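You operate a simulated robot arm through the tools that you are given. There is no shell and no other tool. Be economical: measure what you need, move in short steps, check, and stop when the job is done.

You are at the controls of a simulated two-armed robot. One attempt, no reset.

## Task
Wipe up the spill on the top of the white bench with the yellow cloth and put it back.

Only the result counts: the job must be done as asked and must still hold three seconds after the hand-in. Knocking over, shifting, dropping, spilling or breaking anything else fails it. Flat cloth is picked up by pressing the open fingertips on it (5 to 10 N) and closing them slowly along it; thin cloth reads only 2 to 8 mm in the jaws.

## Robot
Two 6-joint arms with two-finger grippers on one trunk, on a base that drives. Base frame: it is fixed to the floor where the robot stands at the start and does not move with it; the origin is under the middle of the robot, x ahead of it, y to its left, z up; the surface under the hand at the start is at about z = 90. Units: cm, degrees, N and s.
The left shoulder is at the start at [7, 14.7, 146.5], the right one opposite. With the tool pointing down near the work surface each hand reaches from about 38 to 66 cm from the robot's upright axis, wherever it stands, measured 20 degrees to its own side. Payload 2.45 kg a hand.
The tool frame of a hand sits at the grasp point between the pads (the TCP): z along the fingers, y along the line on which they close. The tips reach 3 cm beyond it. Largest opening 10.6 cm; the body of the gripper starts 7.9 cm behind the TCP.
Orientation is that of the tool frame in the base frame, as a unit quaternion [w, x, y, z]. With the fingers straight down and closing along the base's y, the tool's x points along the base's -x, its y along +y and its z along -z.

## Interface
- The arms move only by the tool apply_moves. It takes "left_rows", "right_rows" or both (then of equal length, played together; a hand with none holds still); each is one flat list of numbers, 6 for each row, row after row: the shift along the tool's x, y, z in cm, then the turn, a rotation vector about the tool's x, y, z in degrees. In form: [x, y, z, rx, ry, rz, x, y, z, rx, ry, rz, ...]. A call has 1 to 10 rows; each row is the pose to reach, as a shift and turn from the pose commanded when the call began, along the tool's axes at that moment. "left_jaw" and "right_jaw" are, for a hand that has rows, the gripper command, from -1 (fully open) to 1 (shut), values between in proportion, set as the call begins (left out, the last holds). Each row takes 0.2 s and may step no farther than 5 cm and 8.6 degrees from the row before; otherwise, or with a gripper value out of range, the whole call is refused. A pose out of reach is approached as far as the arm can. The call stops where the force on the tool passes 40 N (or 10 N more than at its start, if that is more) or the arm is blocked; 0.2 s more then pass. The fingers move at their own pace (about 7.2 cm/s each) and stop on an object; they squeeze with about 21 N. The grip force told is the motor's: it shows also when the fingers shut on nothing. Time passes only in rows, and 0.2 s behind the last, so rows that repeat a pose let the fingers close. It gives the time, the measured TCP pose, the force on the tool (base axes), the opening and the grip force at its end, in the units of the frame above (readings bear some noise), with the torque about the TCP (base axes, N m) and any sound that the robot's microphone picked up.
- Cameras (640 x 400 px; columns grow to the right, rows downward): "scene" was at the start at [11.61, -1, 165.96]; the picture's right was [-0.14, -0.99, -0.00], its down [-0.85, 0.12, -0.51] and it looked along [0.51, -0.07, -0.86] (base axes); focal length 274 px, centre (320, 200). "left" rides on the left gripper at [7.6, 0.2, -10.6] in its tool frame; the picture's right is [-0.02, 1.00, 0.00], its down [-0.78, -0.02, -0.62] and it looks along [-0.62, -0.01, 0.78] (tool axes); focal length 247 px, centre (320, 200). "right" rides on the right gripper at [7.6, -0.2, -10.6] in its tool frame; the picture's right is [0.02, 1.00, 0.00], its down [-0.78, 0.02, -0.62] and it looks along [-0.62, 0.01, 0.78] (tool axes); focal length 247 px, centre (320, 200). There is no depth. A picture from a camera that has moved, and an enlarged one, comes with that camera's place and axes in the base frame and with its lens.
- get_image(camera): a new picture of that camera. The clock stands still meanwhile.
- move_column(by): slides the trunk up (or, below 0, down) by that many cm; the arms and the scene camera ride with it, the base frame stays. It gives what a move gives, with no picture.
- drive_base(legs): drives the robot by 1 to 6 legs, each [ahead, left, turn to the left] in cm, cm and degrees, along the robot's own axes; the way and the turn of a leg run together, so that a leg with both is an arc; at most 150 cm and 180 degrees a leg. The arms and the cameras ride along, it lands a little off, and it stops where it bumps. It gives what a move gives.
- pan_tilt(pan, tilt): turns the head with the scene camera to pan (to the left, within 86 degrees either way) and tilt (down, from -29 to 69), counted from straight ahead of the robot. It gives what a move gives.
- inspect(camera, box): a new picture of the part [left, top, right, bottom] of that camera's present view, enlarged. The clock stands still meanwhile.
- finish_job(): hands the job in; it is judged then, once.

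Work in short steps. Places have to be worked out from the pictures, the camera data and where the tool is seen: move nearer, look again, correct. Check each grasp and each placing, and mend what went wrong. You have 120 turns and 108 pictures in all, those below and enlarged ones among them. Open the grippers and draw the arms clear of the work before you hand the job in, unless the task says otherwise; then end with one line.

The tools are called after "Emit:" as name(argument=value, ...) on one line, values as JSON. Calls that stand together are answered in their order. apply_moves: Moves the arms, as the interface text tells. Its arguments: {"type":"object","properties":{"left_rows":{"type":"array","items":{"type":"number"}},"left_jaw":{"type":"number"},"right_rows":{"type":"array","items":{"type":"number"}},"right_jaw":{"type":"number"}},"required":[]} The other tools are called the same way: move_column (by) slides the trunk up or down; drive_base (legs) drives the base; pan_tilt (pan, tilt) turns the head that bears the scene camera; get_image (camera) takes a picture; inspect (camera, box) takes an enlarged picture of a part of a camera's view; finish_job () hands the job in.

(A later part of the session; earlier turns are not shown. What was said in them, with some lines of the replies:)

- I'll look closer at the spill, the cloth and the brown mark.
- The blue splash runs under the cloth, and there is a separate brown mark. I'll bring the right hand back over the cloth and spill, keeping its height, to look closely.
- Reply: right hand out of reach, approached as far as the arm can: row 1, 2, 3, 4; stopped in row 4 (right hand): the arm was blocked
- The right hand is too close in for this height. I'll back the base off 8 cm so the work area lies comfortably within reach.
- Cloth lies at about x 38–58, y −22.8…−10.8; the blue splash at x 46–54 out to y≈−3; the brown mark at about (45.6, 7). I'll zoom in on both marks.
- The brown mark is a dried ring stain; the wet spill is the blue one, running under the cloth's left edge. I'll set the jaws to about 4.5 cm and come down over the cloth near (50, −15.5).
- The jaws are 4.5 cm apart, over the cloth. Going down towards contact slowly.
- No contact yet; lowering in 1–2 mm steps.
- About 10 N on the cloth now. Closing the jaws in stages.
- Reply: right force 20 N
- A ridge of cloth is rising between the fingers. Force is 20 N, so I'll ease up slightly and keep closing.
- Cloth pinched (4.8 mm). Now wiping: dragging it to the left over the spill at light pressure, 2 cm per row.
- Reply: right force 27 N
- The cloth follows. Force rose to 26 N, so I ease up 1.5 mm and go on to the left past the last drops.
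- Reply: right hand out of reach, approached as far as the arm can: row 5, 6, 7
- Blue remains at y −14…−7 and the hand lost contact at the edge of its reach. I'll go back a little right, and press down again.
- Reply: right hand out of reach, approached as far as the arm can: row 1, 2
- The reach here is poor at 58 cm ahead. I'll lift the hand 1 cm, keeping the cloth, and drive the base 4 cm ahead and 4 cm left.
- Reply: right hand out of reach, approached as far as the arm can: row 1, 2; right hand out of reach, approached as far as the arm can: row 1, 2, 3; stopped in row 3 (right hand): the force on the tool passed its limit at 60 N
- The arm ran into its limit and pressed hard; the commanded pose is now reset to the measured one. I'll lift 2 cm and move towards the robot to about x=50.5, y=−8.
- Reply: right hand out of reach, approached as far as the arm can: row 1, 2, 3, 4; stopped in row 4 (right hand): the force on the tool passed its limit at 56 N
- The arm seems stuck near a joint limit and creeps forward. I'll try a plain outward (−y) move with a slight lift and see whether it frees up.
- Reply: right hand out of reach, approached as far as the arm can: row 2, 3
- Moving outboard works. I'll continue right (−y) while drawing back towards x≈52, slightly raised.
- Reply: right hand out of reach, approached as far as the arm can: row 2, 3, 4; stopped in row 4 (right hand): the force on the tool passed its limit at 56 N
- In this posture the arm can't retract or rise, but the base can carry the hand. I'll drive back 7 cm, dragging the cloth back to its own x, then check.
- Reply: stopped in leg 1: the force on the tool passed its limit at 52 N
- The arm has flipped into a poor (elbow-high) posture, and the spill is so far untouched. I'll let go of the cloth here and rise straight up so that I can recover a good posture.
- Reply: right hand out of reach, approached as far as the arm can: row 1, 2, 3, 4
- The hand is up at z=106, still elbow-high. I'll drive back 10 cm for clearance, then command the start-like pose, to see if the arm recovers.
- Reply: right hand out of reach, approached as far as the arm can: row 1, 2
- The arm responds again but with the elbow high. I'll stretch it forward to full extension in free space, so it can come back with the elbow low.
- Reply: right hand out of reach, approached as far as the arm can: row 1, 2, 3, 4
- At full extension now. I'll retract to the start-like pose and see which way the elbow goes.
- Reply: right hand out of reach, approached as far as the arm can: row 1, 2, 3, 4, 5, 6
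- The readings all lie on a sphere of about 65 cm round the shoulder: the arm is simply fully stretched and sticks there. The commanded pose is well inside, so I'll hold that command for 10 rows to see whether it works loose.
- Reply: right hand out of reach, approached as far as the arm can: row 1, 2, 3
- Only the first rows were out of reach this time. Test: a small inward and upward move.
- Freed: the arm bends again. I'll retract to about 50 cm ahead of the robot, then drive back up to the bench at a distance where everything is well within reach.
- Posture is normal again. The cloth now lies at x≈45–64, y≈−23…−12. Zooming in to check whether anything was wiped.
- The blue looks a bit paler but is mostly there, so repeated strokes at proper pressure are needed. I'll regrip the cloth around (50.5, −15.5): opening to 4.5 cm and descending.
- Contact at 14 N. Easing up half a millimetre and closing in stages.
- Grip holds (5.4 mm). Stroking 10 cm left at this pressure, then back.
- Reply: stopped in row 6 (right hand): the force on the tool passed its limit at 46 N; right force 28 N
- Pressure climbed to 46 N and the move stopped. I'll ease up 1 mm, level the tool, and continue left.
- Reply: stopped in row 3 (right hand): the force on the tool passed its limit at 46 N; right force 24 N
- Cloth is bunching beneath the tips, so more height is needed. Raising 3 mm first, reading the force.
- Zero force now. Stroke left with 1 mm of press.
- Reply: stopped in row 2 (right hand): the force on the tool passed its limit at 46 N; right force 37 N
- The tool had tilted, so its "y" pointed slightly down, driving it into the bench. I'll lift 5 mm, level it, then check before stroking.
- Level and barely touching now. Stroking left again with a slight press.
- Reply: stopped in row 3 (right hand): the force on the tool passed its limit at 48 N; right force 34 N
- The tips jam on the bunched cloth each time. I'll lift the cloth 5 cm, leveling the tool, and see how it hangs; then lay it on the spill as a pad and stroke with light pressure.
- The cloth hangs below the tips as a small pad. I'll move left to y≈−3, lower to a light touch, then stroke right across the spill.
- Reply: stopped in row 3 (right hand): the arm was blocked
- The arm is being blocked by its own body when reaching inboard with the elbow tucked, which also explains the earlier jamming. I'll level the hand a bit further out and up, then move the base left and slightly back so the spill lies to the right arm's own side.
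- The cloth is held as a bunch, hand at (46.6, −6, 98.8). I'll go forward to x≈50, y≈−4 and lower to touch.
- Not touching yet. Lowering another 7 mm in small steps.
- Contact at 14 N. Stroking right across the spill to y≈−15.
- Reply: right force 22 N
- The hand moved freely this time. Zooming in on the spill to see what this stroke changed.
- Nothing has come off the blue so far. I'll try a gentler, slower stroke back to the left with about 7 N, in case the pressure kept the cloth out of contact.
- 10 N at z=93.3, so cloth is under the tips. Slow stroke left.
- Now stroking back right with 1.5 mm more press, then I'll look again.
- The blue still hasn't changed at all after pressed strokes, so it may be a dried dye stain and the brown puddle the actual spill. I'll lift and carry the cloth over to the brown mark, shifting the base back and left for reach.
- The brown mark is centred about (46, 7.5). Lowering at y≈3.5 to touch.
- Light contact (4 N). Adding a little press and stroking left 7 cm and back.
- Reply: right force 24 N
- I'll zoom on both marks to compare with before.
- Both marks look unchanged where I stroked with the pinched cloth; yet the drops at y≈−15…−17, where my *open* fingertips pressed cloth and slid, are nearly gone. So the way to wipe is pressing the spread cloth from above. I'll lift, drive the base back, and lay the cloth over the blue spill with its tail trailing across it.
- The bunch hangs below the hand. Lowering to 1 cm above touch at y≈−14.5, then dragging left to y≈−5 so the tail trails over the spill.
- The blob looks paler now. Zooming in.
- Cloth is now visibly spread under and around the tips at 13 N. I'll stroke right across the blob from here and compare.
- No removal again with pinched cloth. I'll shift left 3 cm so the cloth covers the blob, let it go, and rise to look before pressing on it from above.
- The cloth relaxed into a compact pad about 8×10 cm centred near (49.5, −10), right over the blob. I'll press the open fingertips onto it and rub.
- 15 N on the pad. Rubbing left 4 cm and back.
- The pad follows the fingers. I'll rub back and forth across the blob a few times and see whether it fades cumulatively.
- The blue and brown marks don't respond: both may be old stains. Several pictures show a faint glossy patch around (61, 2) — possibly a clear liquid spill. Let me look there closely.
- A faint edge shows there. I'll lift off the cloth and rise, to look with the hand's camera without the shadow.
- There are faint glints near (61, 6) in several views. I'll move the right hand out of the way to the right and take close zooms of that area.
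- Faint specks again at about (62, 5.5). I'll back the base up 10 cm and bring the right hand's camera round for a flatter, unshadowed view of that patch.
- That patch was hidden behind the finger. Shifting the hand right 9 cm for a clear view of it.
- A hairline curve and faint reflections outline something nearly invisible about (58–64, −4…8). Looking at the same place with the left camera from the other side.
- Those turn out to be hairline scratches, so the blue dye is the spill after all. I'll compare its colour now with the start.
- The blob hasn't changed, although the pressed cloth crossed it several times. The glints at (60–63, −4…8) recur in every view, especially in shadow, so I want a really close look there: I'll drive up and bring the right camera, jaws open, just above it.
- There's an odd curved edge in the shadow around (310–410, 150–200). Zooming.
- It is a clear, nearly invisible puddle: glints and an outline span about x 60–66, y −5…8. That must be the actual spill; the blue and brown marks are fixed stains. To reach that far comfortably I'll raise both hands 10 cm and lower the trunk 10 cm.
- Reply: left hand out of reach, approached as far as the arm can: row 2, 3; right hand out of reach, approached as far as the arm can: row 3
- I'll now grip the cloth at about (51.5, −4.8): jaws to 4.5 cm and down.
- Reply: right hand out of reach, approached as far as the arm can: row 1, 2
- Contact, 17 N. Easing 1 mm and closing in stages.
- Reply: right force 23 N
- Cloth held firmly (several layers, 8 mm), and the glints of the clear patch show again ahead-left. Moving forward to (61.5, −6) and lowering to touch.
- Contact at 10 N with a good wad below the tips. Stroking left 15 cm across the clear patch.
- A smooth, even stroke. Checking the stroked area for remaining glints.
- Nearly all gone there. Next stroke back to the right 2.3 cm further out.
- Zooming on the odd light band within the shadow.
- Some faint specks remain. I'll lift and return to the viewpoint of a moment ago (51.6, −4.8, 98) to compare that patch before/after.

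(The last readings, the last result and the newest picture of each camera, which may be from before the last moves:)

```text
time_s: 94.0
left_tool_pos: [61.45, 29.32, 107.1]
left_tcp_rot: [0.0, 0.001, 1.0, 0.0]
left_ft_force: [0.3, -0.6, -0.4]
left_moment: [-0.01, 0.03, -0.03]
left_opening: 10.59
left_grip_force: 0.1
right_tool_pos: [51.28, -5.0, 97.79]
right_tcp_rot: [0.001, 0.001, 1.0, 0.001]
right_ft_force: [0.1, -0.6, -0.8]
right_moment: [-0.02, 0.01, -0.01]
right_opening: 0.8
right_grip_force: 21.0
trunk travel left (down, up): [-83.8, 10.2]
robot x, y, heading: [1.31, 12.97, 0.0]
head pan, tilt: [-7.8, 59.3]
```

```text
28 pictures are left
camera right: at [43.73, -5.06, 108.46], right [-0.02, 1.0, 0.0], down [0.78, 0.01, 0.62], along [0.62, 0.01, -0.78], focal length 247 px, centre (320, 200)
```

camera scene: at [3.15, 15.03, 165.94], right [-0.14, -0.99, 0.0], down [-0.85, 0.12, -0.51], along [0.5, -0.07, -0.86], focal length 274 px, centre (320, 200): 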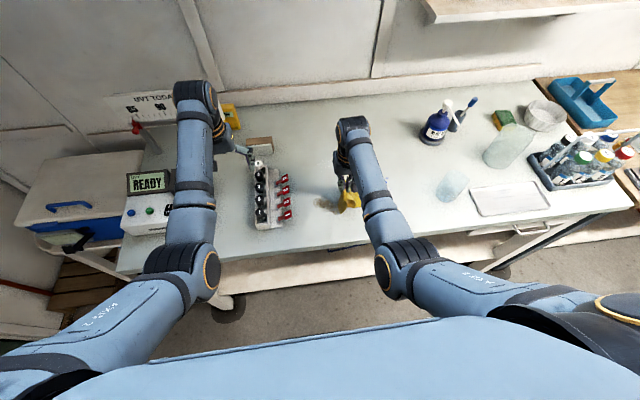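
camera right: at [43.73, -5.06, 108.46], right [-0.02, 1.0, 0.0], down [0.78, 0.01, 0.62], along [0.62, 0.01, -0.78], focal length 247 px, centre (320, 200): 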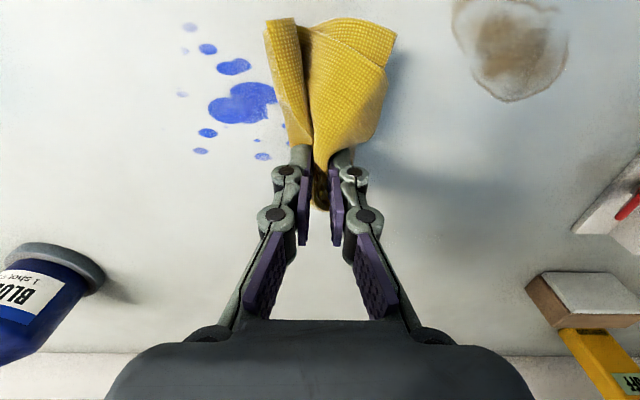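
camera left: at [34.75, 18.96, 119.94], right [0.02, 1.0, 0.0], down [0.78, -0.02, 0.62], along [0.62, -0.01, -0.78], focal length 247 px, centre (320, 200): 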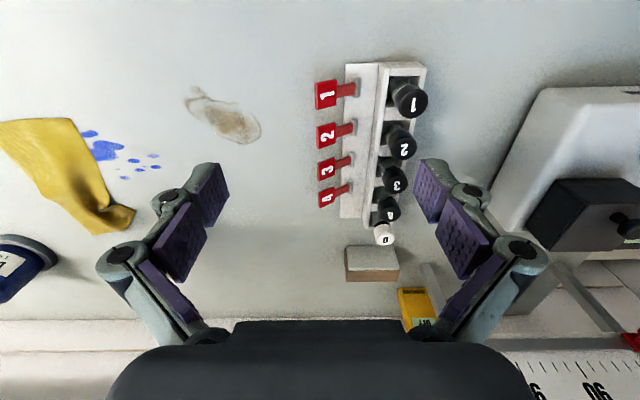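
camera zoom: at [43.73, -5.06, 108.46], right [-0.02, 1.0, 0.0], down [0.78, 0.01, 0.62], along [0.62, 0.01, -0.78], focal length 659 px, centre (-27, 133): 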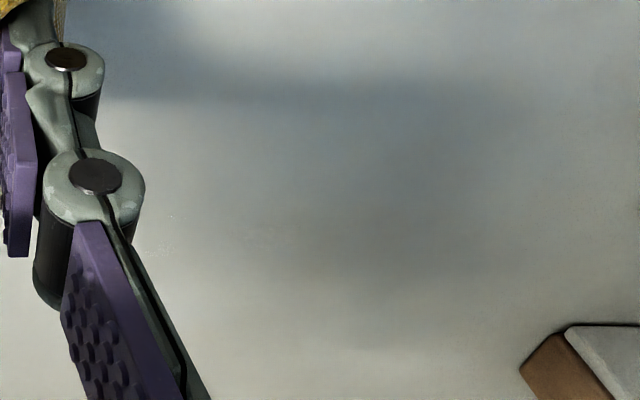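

The glints that were plain here before are gone: the clear puddle is wipeable and this was the real spill. I'll make a full set of strokes over the whole patch: x≈59.3, then 62.5, then 65.

Emit:
apply_moves(right_rows=[-4, -1.5, 0, 0, 0, 0, -8, -3, 0, 0, 0, 0, -8, -3, 2.5, 0, 0, 0, -8, -3, 3.8, 0, 0, 0, -8, -3, 4.2, 0, 0, 0])

Emit:
apply_moves(right_rows=[0, 2, 0.05, 0, 0, 0, 0, 4, 0.05, 0, 0, 0, 0, 6, 0.05, 0, 0, 0, 0, 8, 0.05, 0, 0, 0, 0, 10, 0.05, 0, 0, 0, 0, 12, 0.05, 0, 0, 0, 0, 14, 0.05, 0, 0, 0, 0, 16, 0.05, 0, 0, 0, 0, 18, 0.05, 0, 0, 0, 0, 19.5, 0.05, 0, 0, 0])

Emit:
apply_moves(right_rows=[-1.6, 0, 0, 0, 0, 0, -3.2, 0, 0, 0, 0, 0, -3.2, -2.4, 0, 0, 0, 0, -3.2, -4.8, 0, 0, 0, 0, -3.2, -7.2, 0, 0, 0, 0, -3.2, -9.6, 0, 0, 0, 0, -3.2, -12, 0, 0, 0, 0, -3.2, -14.4, 0, 0, 0, 0, -3.2, -16.8, 0, 0, 0, 0, -3.2, -19, 0, 0, 0, 0])

```text
time_s: 95.2
left_tool_pos: [61.55, 29.37, 107.01]
left_tcp_rot: [0.002, 0.0, 1.0, -0.001]
left_ft_force: [-0.9, 0.2, 0.2]
left_moment: [-0.01, 0.03, 0.01]
left_opening: 10.61
left_grip_force: 0.0
right_tool_pos: [59.35, -8.15, 93.87]
right_tcp_rot: [0.002, 0.001, 1.0, 0.001]
right_ft_force: [0.1, 0.3, 5.1]
right_moment: [0.02, 0.04, -0.02]
right_opening: 0.81
right_grip_force: 21.2
trunk travel left (down, up): [-83.8, 10.2]
robot x, y, heading: [0.92, 12.84, -0.2]
head pan, tilt: [-7.8, 59.3]
```

```text
time_s: 97.2
left_tool_pos: [61.24, 29.28, 107.2]
left_tcp_rot: [0.001, 0.002, 1.0, -0.002]
left_ft_force: [0.2, -0.1, 0.2]
left_moment: [-0.02, 0.04, 0.03]
left_opening: 10.59
left_grip_force: 0.1
right_tool_pos: [59.75, 7.04, 93.53]
right_tcp_rot: [0.006, 0.016, 1.0, -0.017]
right_ft_force: [-8.0, -4.6, 25.9]
right_moment: [-0.14, 0.34, -0.01]
right_opening: 0.86
right_grip_force: 20.7
trunk travel left (down, up): [-83.8, 10.2]
robot x, y, heading: [1.33, 12.99, -0.1]
head pan, tilt: [-7.8, 59.3]
stopped in row 10 (right hand): the force on the tool passed its limit at 40 N (the readings are from after the stop); the commanded pose is now the measured one
```

```text
time_s: 99.4
left_tool_pos: [61.41, 29.29, 107.09]
left_tcp_rot: [0.001, 0.001, 1.0, -0.001]
left_ft_force: [-0.4, -0.7, 0.5]
left_moment: [0.01, 0.01, 0.01]
left_opening: 10.6
left_grip_force: 0.1
right_tool_pos: [62.53, -11.83, 93.61]
right_tcp_rot: [0.001, 0.014, 1.0, -0.015]
right_ft_force: [-0.2, 1.7, 3.1]
right_moment: [0.04, -0.02, -0.01]
right_opening: 0.81
right_grip_force: 21.1
trunk travel left (down, up): [-83.8, 10.2]
robot x, y, heading: [0.93, 12.85, -0.0]
head pan, tilt: [-7.8, 59.3]
```

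Good, except at the far left end where the arm hit its inboard limit. Leveling the tool, then stroking at x≈65.

Emit:
apply_moves(right_rows=[0, 0, -0.3, -1.7, 0.1, -1.6, -1.3, 1.5, -0.3, -1.7, 0.1, -1.6, -2.4, 3, -0.1, -1.7, 0.1, -1.6, -2.4, 3, 0.05, -1.7, 0.1, -1.6])

Emit:
apply_moves(right_rows=[0, 2, 0, 0, 0, 0, 0, 4, 0, 0, 0, 0, 0, 6, 0, 0, 0, 0, 0, 8, 0, 0, 0, 0, 0, 10, 0, 0, 0, 0, 0, 12, 0, 0, 0, 0, 0, 14, 0, 0, 0, 0, 0, 16, 0, 0, 0, 0, 0, 18, 0, 0, 0, 0, 0, 19, 0, 0, 0, 0])

Emit:
get_image(camera="right")

```text
time_s: 100.4
left_tool_pos: [61.44, 29.21, 107.11]
left_tcp_rot: [0.002, 0.001, 1.0, 0.0]
left_ft_force: [-0.6, -0.2, -0.4]
left_moment: [-0.01, 0.02, -0.01]
left_opening: 10.6
left_grip_force: 0.0
right_tool_pos: [64.93, -9.03, 93.69]
right_tcp_rot: [0.002, 0.0, 1.0, -0.001]
right_ft_force: [0.2, 0.7, 3.3]
right_moment: [-0.01, 0.03, -0.02]
right_opening: 0.79
right_grip_force: 21.2
trunk travel left (down, up): [-83.8, 10.2]
robot x, y, heading: [0.95, 12.94, -0.1]
head pan, tilt: [-7.8, 59.3]
```

```text
time_s: 102.6
left_tool_pos: [61.49, 29.35, 107.09]
left_tcp_rot: [0.001, 0.001, 1.0, -0.001]
left_ft_force: [-0.3, 0.5, 1.3]
left_moment: [0.0, 0.03, 0.02]
left_opening: 10.61
left_grip_force: 0.0
right_tool_pos: [63.88, 9.28, 93.85]
right_tcp_rot: [0.001, 0.0, 1.0, 0.0]
right_ft_force: [0.4, 0.0, 0.7]
right_moment: [0.01, -0.02, 0.0]
right_opening: 0.82
right_grip_force: 20.8
right hand out of reach, approached as far as the arm can: row 8, 9, 10
trunk travel left (down, up): [-83.8, 10.2]
robot x, y, heading: [1.16, 12.84, -0.2]
head pan, tilt: [-7.8, 59.3]
```

```text
27 pictures are left
camera right: at [56.25, 9.13, 104.45], right [-0.02, 1.0, 0.0], down [0.78, 0.02, 0.62], along [0.62, 0.01, -0.78], focal length 247 px, centre (320, 200)
```

right: 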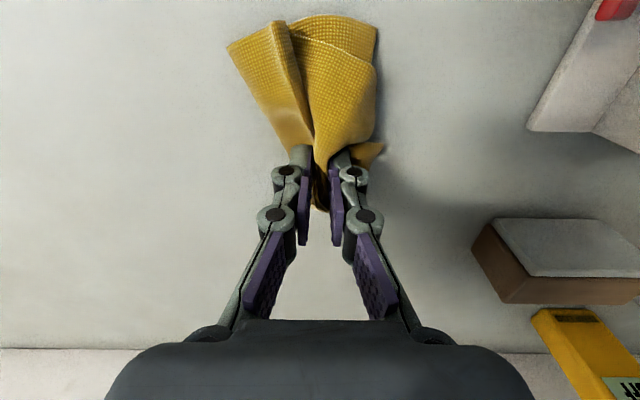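

At the outer limit; easing back inwards and stroking right once more at x≈61.5.

Emit:
apply_moves(right_rows=[0.8, -0.5, 0, 0, 0, 0, 1.6, -1, 0, 0, 0, 0, 2.4, -2, 0.1, 0, 0, 0, 2.4, -4, 0.15, 0, 0, 0, 2.4, -6, 0.15, 0, 0, 0, 2.4, -8, 0.15, 0, 0, 0, 2.4, -10, 0.15, 0, 0, 0, 2.4, -12, 0.15, 0, 0, 0, 2.4, -14, 0.15, 0, 0, 0, 2.4, -16, 0.15, 0, 0, 0])

Emit:
get_image(camera="right")

```text
time_s: 104.8
left_tool_pos: [61.54, 29.22, 107.07]
left_tcp_rot: [0.001, 0.0, 1.0, 0.001]
left_ft_force: [-0.4, -0.7, 0.7]
left_moment: [0.02, 0.05, 0.0]
left_opening: 10.61
left_grip_force: 0.1
right_tool_pos: [61.53, -6.81, 93.61]
right_tcp_rot: [0.001, 0.0, 1.0, 0.001]
right_ft_force: [0.0, 0.5, 2.1]
right_moment: [0.06, 0.02, -0.03]
right_opening: 0.83
right_grip_force: 20.7
trunk travel left (down, up): [-83.8, 10.2]
robot x, y, heading: [1.24, 13.16, -0.1]
head pan, tilt: [-7.8, 59.3]
```

```text
26 pictures are left
camera right: at [53.94, -6.87, 104.41], right [-0.02, 1.0, 0.0], down [0.78, 0.02, 0.62], along [0.62, 0.01, -0.78], focal length 247 px, centre (320, 200)
```

right: 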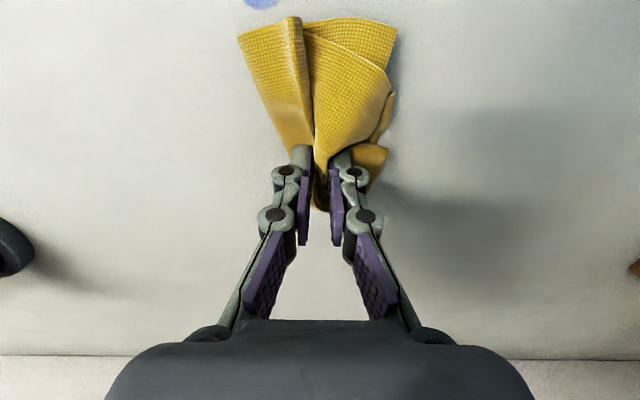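

Looks clean; zooming once more for leftover glints.

Emit:
inspect(camera="right", box=[370, 90, 610, 270])

Emit:
inspect(camera="scene", box=[290, 110, 400, 190])

```text
2.22 times, centred on (490, 180) of right
camera zoom: at [53.94, -6.87, 104.41], right [-0.02, 1.0, 0.0], down [0.78, 0.02, 0.62], along [0.62, 0.01, -0.78], focal length 549 px, centre (-58, 244)
```

zoom: 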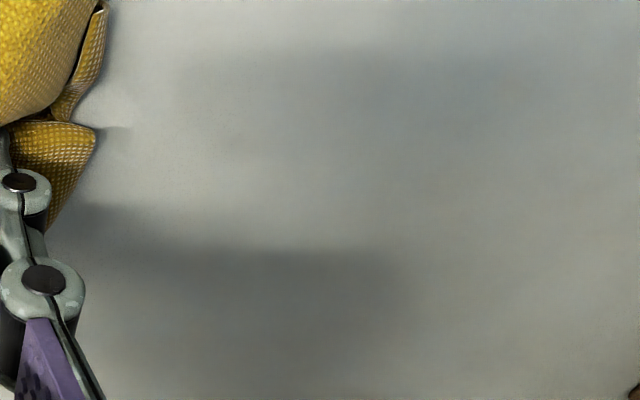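

```text
5.00 times, centred on (345, 150) of scene
camera zoom: at [12.72, 11.88, 155.96], right [-0.14, -0.99, 0.0], down [-0.85, 0.12, -0.51], along [0.51, -0.07, -0.86], focal length 1369 px, centre (195, 450)
```

zoom: 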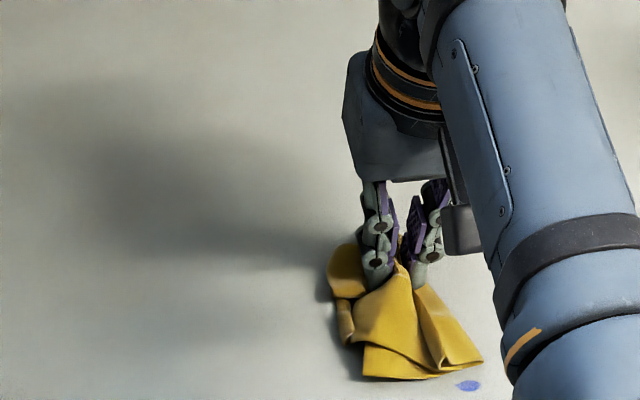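

All glints are gone: the spill is wiped up. Now returning the cloth to its place (centre about (48, −17)): lift, carry to (46, −17), then lay it by dragging forward so it trails out flat.

Emit:
apply_moves(right_rows=[0, 0, -3, 0, 0, 0, 1, -1, -6, 0, 0, 0, 4, -3.5, -6.5, 0, 0, 0, 8, -6, -6.5, 0, 0, 0, 12, -8, -6.5, 0, 0, 0, 15.5, -10, -6.5, 0, 0, 0, 18.5, -10, -6.5, 0, 0, 0])

Emit:
get_image(camera="right")

```text
time_s: 106.4
left_tool_pos: [61.5, 29.31, 107.11]
left_tcp_rot: [0.002, 0.001, 1.0, -0.001]
left_ft_force: [-0.2, 0.5, -0.1]
left_moment: [0.0, -0.03, -0.02]
left_opening: 10.63
left_grip_force: 0.1
right_tool_pos: [42.37, -17.1, 100.23]
right_tcp_rot: [0.004, 0.0, 1.0, 0.002]
right_ft_force: [0.6, -0.4, -0.6]
right_moment: [0.0, -0.07, -0.01]
right_opening: 0.85
right_grip_force: 21.1
right hand out of reach, approached as far as the arm can: row 5, 6, 7
trunk travel left (down, up): [-83.8, 10.2]
robot x, y, heading: [1.1, 13.33, -0.0]
head pan, tilt: [-7.8, 59.3]
```

```text
23 pictures are left
camera right: at [34.67, -17.28, 110.8], right [-0.02, 1.0, 0.0], down [0.78, 0.02, 0.63], along [0.63, 0.02, -0.78], focal length 247 px, centre (320, 200)
```

right: 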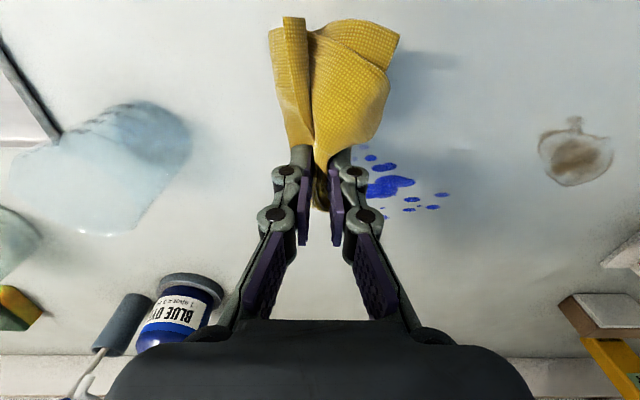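

Lowering and dragging forward to x≈54.

Emit:
apply_moves(right_rows=[0, 0, 3, 0, 0, 0, -1, 0, 5.3, 0, 0, 0, -2.5, 0, 6, 0, 0, 0, -4, 0, 6, 0, 0, 0, -5.5, 0, 6, 0, 0, 0, -7, 0, 6, 0, 0, 0, -8.5, 0, 6, 0, 0, 0, -10, 0, 6, 0, 0, 0, -11.5, 0, 6, 0, 0, 0, -12.5, 0, 6, 0, 0, 0])

Emit:
apply_moves(right_rows=[0, 0, 0, 0, 0, 0, 0, 0, 0, 0, 0, 0, 0, 0, -3, 0, 0, 0, 0, 0, -7, 0, 0, 0, 2, 0, -9, 0, 0, 0], right_jaw=-0.2)

Emit:
get_image(camera="right")

```text
time_s: 108.6
left_tool_pos: [61.5, 29.29, 107.03]
left_tcp_rot: [0.001, 0.001, 1.0, 0.0]
left_ft_force: [0.2, 0.1, 0.6]
left_moment: [-0.01, -0.01, -0.02]
left_opening: 10.61
left_grip_force: 0.1
right_tool_pos: [55.07, -16.91, 93.9]
right_tcp_rot: [0.001, 0.0, 1.0, 0.0]
right_ft_force: [-0.2, 0.2, 1.0]
right_moment: [-0.03, 0.02, -0.02]
right_opening: 0.81
right_grip_force: 21.1
trunk travel left (down, up): [-83.8, 10.2]
robot x, y, heading: [0.92, 13.07, -0.0]
head pan, tilt: [-7.8, 59.3]
```

```text
time_s: 109.8
left_tool_pos: [61.47, 29.32, 107.04]
left_tcp_rot: [0.001, 0.001, 1.0, 0.0]
left_ft_force: [-0.2, 0.7, -0.2]
left_moment: [0.0, 0.02, 0.01]
left_opening: 10.61
left_grip_force: 0.1
right_tool_pos: [53.96, -17.44, 101.64]
right_tcp_rot: [0.001, 0.0, 1.0, 0.001]
right_ft_force: [-0.4, 0.6, -0.3]
right_moment: [0.02, -0.02, -0.02]
right_opening: 6.36
right_grip_force: 0.1
right hand out of reach, approached as far as the arm can: row 5
trunk travel left (down, up): [-83.8, 10.2]
robot x, y, heading: [1.21, 12.99, -0.1]
head pan, tilt: [-7.8, 59.3]
```

```text
22 pictures are left
camera right: at [46.27, -17.62, 112.27], right [-0.02, 1.0, 0.0], down [0.78, 0.02, 0.62], along [0.62, 0.01, -0.78], focal length 247 px, centre (320, 200)
```

right: 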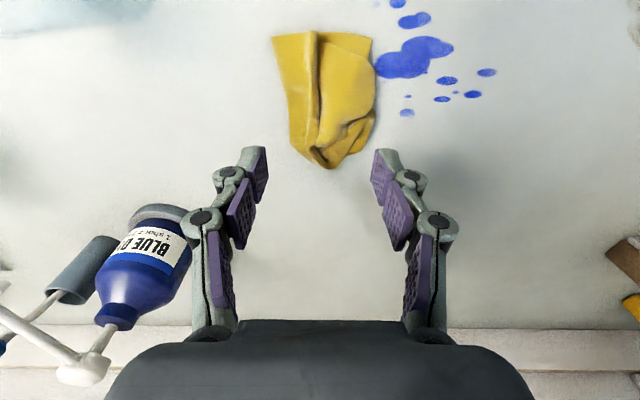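

The cloth lies at x≈48–60, y≈−21…−13, about 5.5 cm too far out and bunched at its far end. I'll press the open fingertips near its near edge and draw it towards the robot, which should both shift and spread it.

Emit:
apply_moves(right_rows=[1.7, 0.3, 1, 0, 0, 0, 3.3, 0.5, 4, 0, 0, 0, 3.3, 0.5, 7, 0, 0, 0, 3.3, 0.5, 8, 0, 0, 0, 3.3, 0.5, 8.3, 0, 0, 0, 3.3, 0.5, 8.5, 0, 0, 0], right_jaw=0.25)

```text
time_s: 111.2
left_tool_pos: [61.44, 29.5, 107.14]
left_tcp_rot: [0.002, 0.001, 1.0, -0.002]
left_ft_force: [-1.8, -0.7, -0.5]
left_moment: [-0.01, -0.01, 0.01]
left_opening: 10.61
left_grip_force: 0.0
right_tool_pos: [50.63, -17.02, 93.19]
right_tcp_rot: [0.002, 0.0, 1.0, -0.002]
right_ft_force: [3.5, 1.2, 11.4]
right_moment: [0.07, -0.16, 0.01]
right_opening: 4.23
right_grip_force: 0.9
trunk travel left (down, up): [-83.8, 10.2]
robot x, y, heading: [1.06, 12.64, -0.4]
head pan, tilt: [-7.8, 59.3]
```

11 N on the cloth. Drawing it 7.5 cm towards the robot.

Emit:
apply_moves(right_rows=[1, 0, 0, 0, 0, 0, 2, 0, 0, 0, 0, 0, 3, 0, 0, 0, 0, 0, 4, 0, 0, 0, 0, 0, 5, 0, 0, 0, 0, 0, 6, 0, 0, 0, 0, 0, 7.5, 0, 0, 0, 0, 0])

Emit:
apply_moves(right_rows=[0, 0, -3, 0, 0, 0, -3, 0, -6, 0, 0, 0, -6, 0, -8, 0, 0, 0])

Emit:
get_image(camera="right")

```text
time_s: 112.8
left_tool_pos: [61.43, 29.43, 107.0]
left_tcp_rot: [0.0, 0.001, 1.0, -0.001]
left_ft_force: [-1.5, 0.4, 0.8]
left_moment: [0.01, -0.02, -0.02]
left_opening: 10.61
left_grip_force: 0.1
right_tool_pos: [42.89, -16.92, 93.14]
right_tcp_rot: [0.0, 0.0, 1.0, 0.0]
right_ft_force: [1.0, 0.6, 2.6]
right_moment: [-0.04, -0.01, 0.01]
right_opening: 4.05
right_grip_force: 0.1
trunk travel left (down, up): [-83.8, 10.2]
robot x, y, heading: [0.89, 12.79, -0.3]
head pan, tilt: [-7.8, 59.3]
```

```text
time_s: 113.6
left_tool_pos: [61.63, 29.33, 106.95]
left_tcp_rot: [0.0, 0.001, 1.0, -0.001]
left_ft_force: [0.2, 0.3, 0.7]
left_moment: [0.0, 0.03, 0.01]
left_opening: 10.61
left_grip_force: 0.0
right_tool_pos: [49.56, -17.56, 99.8]
right_tcp_rot: [0.002, 0.001, 1.0, 0.001]
right_ft_force: [1.3, -0.6, -0.1]
right_moment: [-0.01, 0.06, 0.02]
right_opening: 3.99
right_grip_force: 0.0
right hand out of reach, approached as far as the arm can: row 3
trunk travel left (down, up): [-83.8, 10.2]
robot x, y, heading: [1.31, 13.13, -0.1]
head pan, tilt: [-7.8, 59.3]
```

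```text
21 pictures are left
camera right: at [41.92, -17.74, 110.58], right [-0.02, 1.0, 0.0], down [0.78, 0.02, 0.62], along [0.62, 0.01, -0.78], focal length 247 px, centre (320, 200)
```

right: 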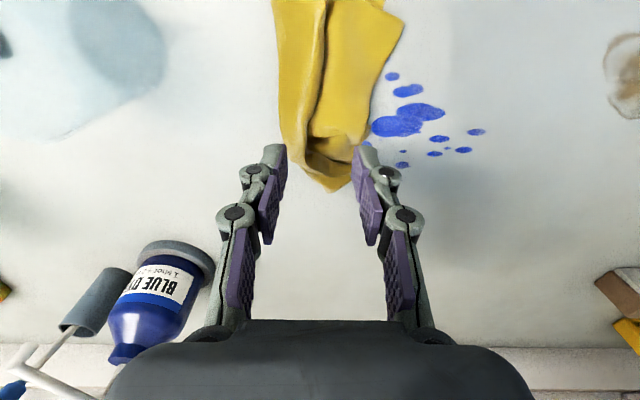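

It now reaches from near x≈40 to 57, close to its original place. Checking from the scene camera.

Emit:
apply_moves(right_rows=[-3, -2, 0, 0, 0, 0, -6, -4, 0, 0, 0, 0])

Emit:
inspect(camera="scene", box=[280, 120, 520, 280])

```text
time_s: 114.2
left_tool_pos: [61.75, 29.32, 106.94]
left_tcp_rot: [0.0, 0.001, 1.0, 0.0]
left_ft_force: [0.0, 0.3, -0.5]
left_moment: [-0.01, 0.03, 0.0]
left_opening: 10.6
left_grip_force: 0.0
right_tool_pos: [55.56, -21.86, 99.82]
right_tcp_rot: [0.0, 0.0, 1.0, 0.0]
right_ft_force: [0.2, -0.7, -0.8]
right_moment: [0.01, 0.04, -0.02]
right_opening: 3.95
right_grip_force: 0.2
trunk travel left (down, up): [-83.8, 10.2]
robot x, y, heading: [0.91, 13.32, -0.0]
head pan, tilt: [-7.8, 59.3]
```

```text
2.50 times, centred on (400, 200) of scene
camera zoom: at [13.03, 11.9, 155.93], right [-0.14, -0.99, 0.0], down [-0.85, 0.12, -0.51], along [0.5, -0.07, -0.86], focal length 684 px, centre (120, 200)
```

zoom: 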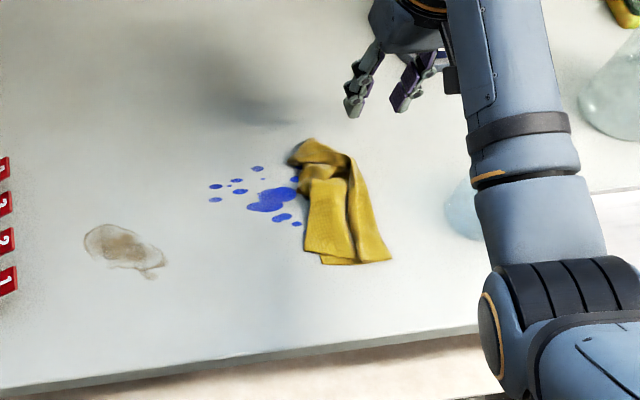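

The cloth is back, centred about (48.5, −17) over its original footprint. A last check of the wiped patch: I'll bring the right camera over it as in the revealing view before.

Emit:
apply_moves(right_rows=[-0.2, 4, -0.5, 0, 0, 0, -0.4, 8, -1, 0, 0, 0, -0.6, 12, -1.3, 0, 0, 0, -0.8, 16, -1.3, 0, 0, 0, -1, 20, -1.3, 0, 0, 0, -1.2, 23.5, -1.3, 0, 0, 0], right_jaw=-1)

Emit:
get_image(camera="right")

Emit:
inspect(camera="right", box=[220, 100, 420, 240])

```text
time_s: 115.6
left_tool_pos: [61.6, 29.36, 106.96]
left_tcp_rot: [0.001, 0.001, 1.0, -0.001]
left_ft_force: [-0.1, 0.8, 0.7]
left_moment: [-0.01, -0.01, 0.03]
left_opening: 10.61
left_grip_force: 0.1
right_tool_pos: [56.83, 1.92, 101.29]
right_tcp_rot: [0.0, 0.002, 1.0, -0.003]
right_ft_force: [0.2, 0.4, -0.9]
right_moment: [0.0, 0.0, -0.01]
right_opening: 10.6
right_grip_force: 0.1
trunk travel left (down, up): [-83.8, 10.2]
robot x, y, heading: [1.08, 12.94, -0.1]
head pan, tilt: [-7.8, 59.3]
```

```text
19 pictures are left
camera right: at [49.1, 1.86, 112.01], right [-0.02, 1.0, -0.01], down [0.78, 0.02, 0.62], along [0.62, 0.01, -0.78], focal length 247 px, centre (320, 200)
```

right: 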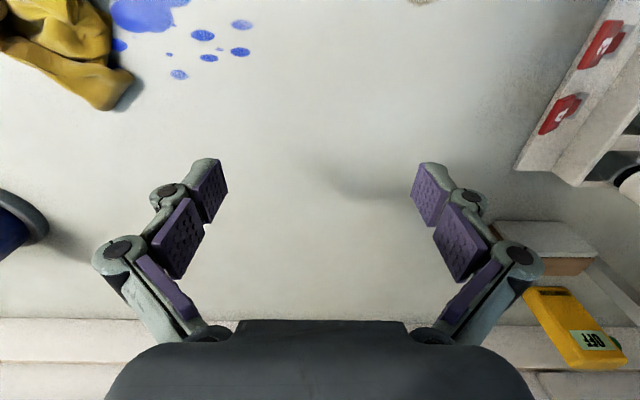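

```text
2.86 times, centred on (320, 170) of right
camera zoom: at [49.1, 1.86, 112.01], right [-0.02, 1.0, -0.01], down [0.78, 0.02, 0.62], along [0.62, 0.01, -0.78], focal length 706 px, centre (320, 286)
```

zoom: 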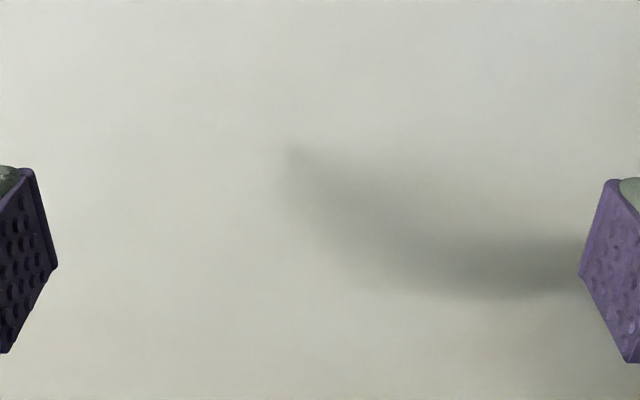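

The glints are all gone: the clear spill is wiped. Raising the trunk to draw both open hands clear, then handing in.

Emit:
move_column(by=10)

Emit:
get_image(camera="scene")

```text
time_s: 116.9
left_tool_pos: [61.54, 29.28, 117.01]
left_tcp_rot: [0.001, 0.001, 1.0, -0.001]
left_ft_force: [-0.1, -0.1, 0.4]
left_moment: [0.0, -0.01, 0.02]
left_opening: 10.57
left_grip_force: 0.0
right_tool_pos: [56.83, 1.93, 111.33]
right_tcp_rot: [0.001, 0.001, 1.0, -0.002]
right_ft_force: [0.1, -0.2, -0.2]
right_moment: [-0.08, -0.01, 0.05]
right_opening: 10.59
right_grip_force: 0.0
trunk travel left (down, up): [-93.8, 0.2]
robot x, y, heading: [0.88, 13.17, -0.0]
head pan, tilt: [-7.8, 59.3]
```

```text
17 pictures are left
camera scene: at [12.75, 11.96, 165.95], right [-0.14, -0.99, 0.0], down [-0.85, 0.12, -0.51], along [0.51, -0.07, -0.86], focal length 274 px, centre (320, 200)
```

scene: 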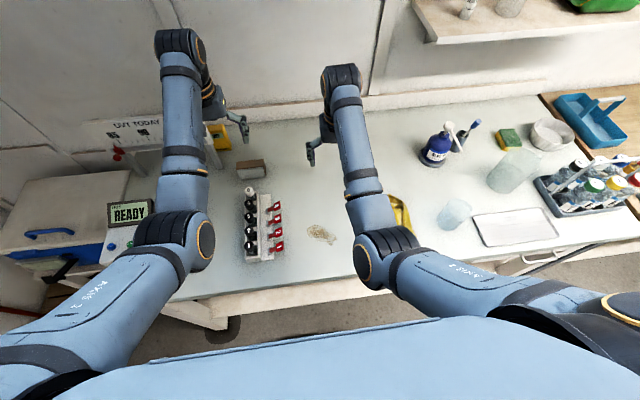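

Everything else stands as it was, the hands are open and clear, and the cloth is back in its place. Handing in.

Emit:
finish_job()

```text
The job is handed in.
```

I wiped up a nearly invisible clear puddle near the middle of the bench top, and the yellow cloth is back at about its original spot, though creased; the blue and brown marks did not come off, and I took them to be old stains.
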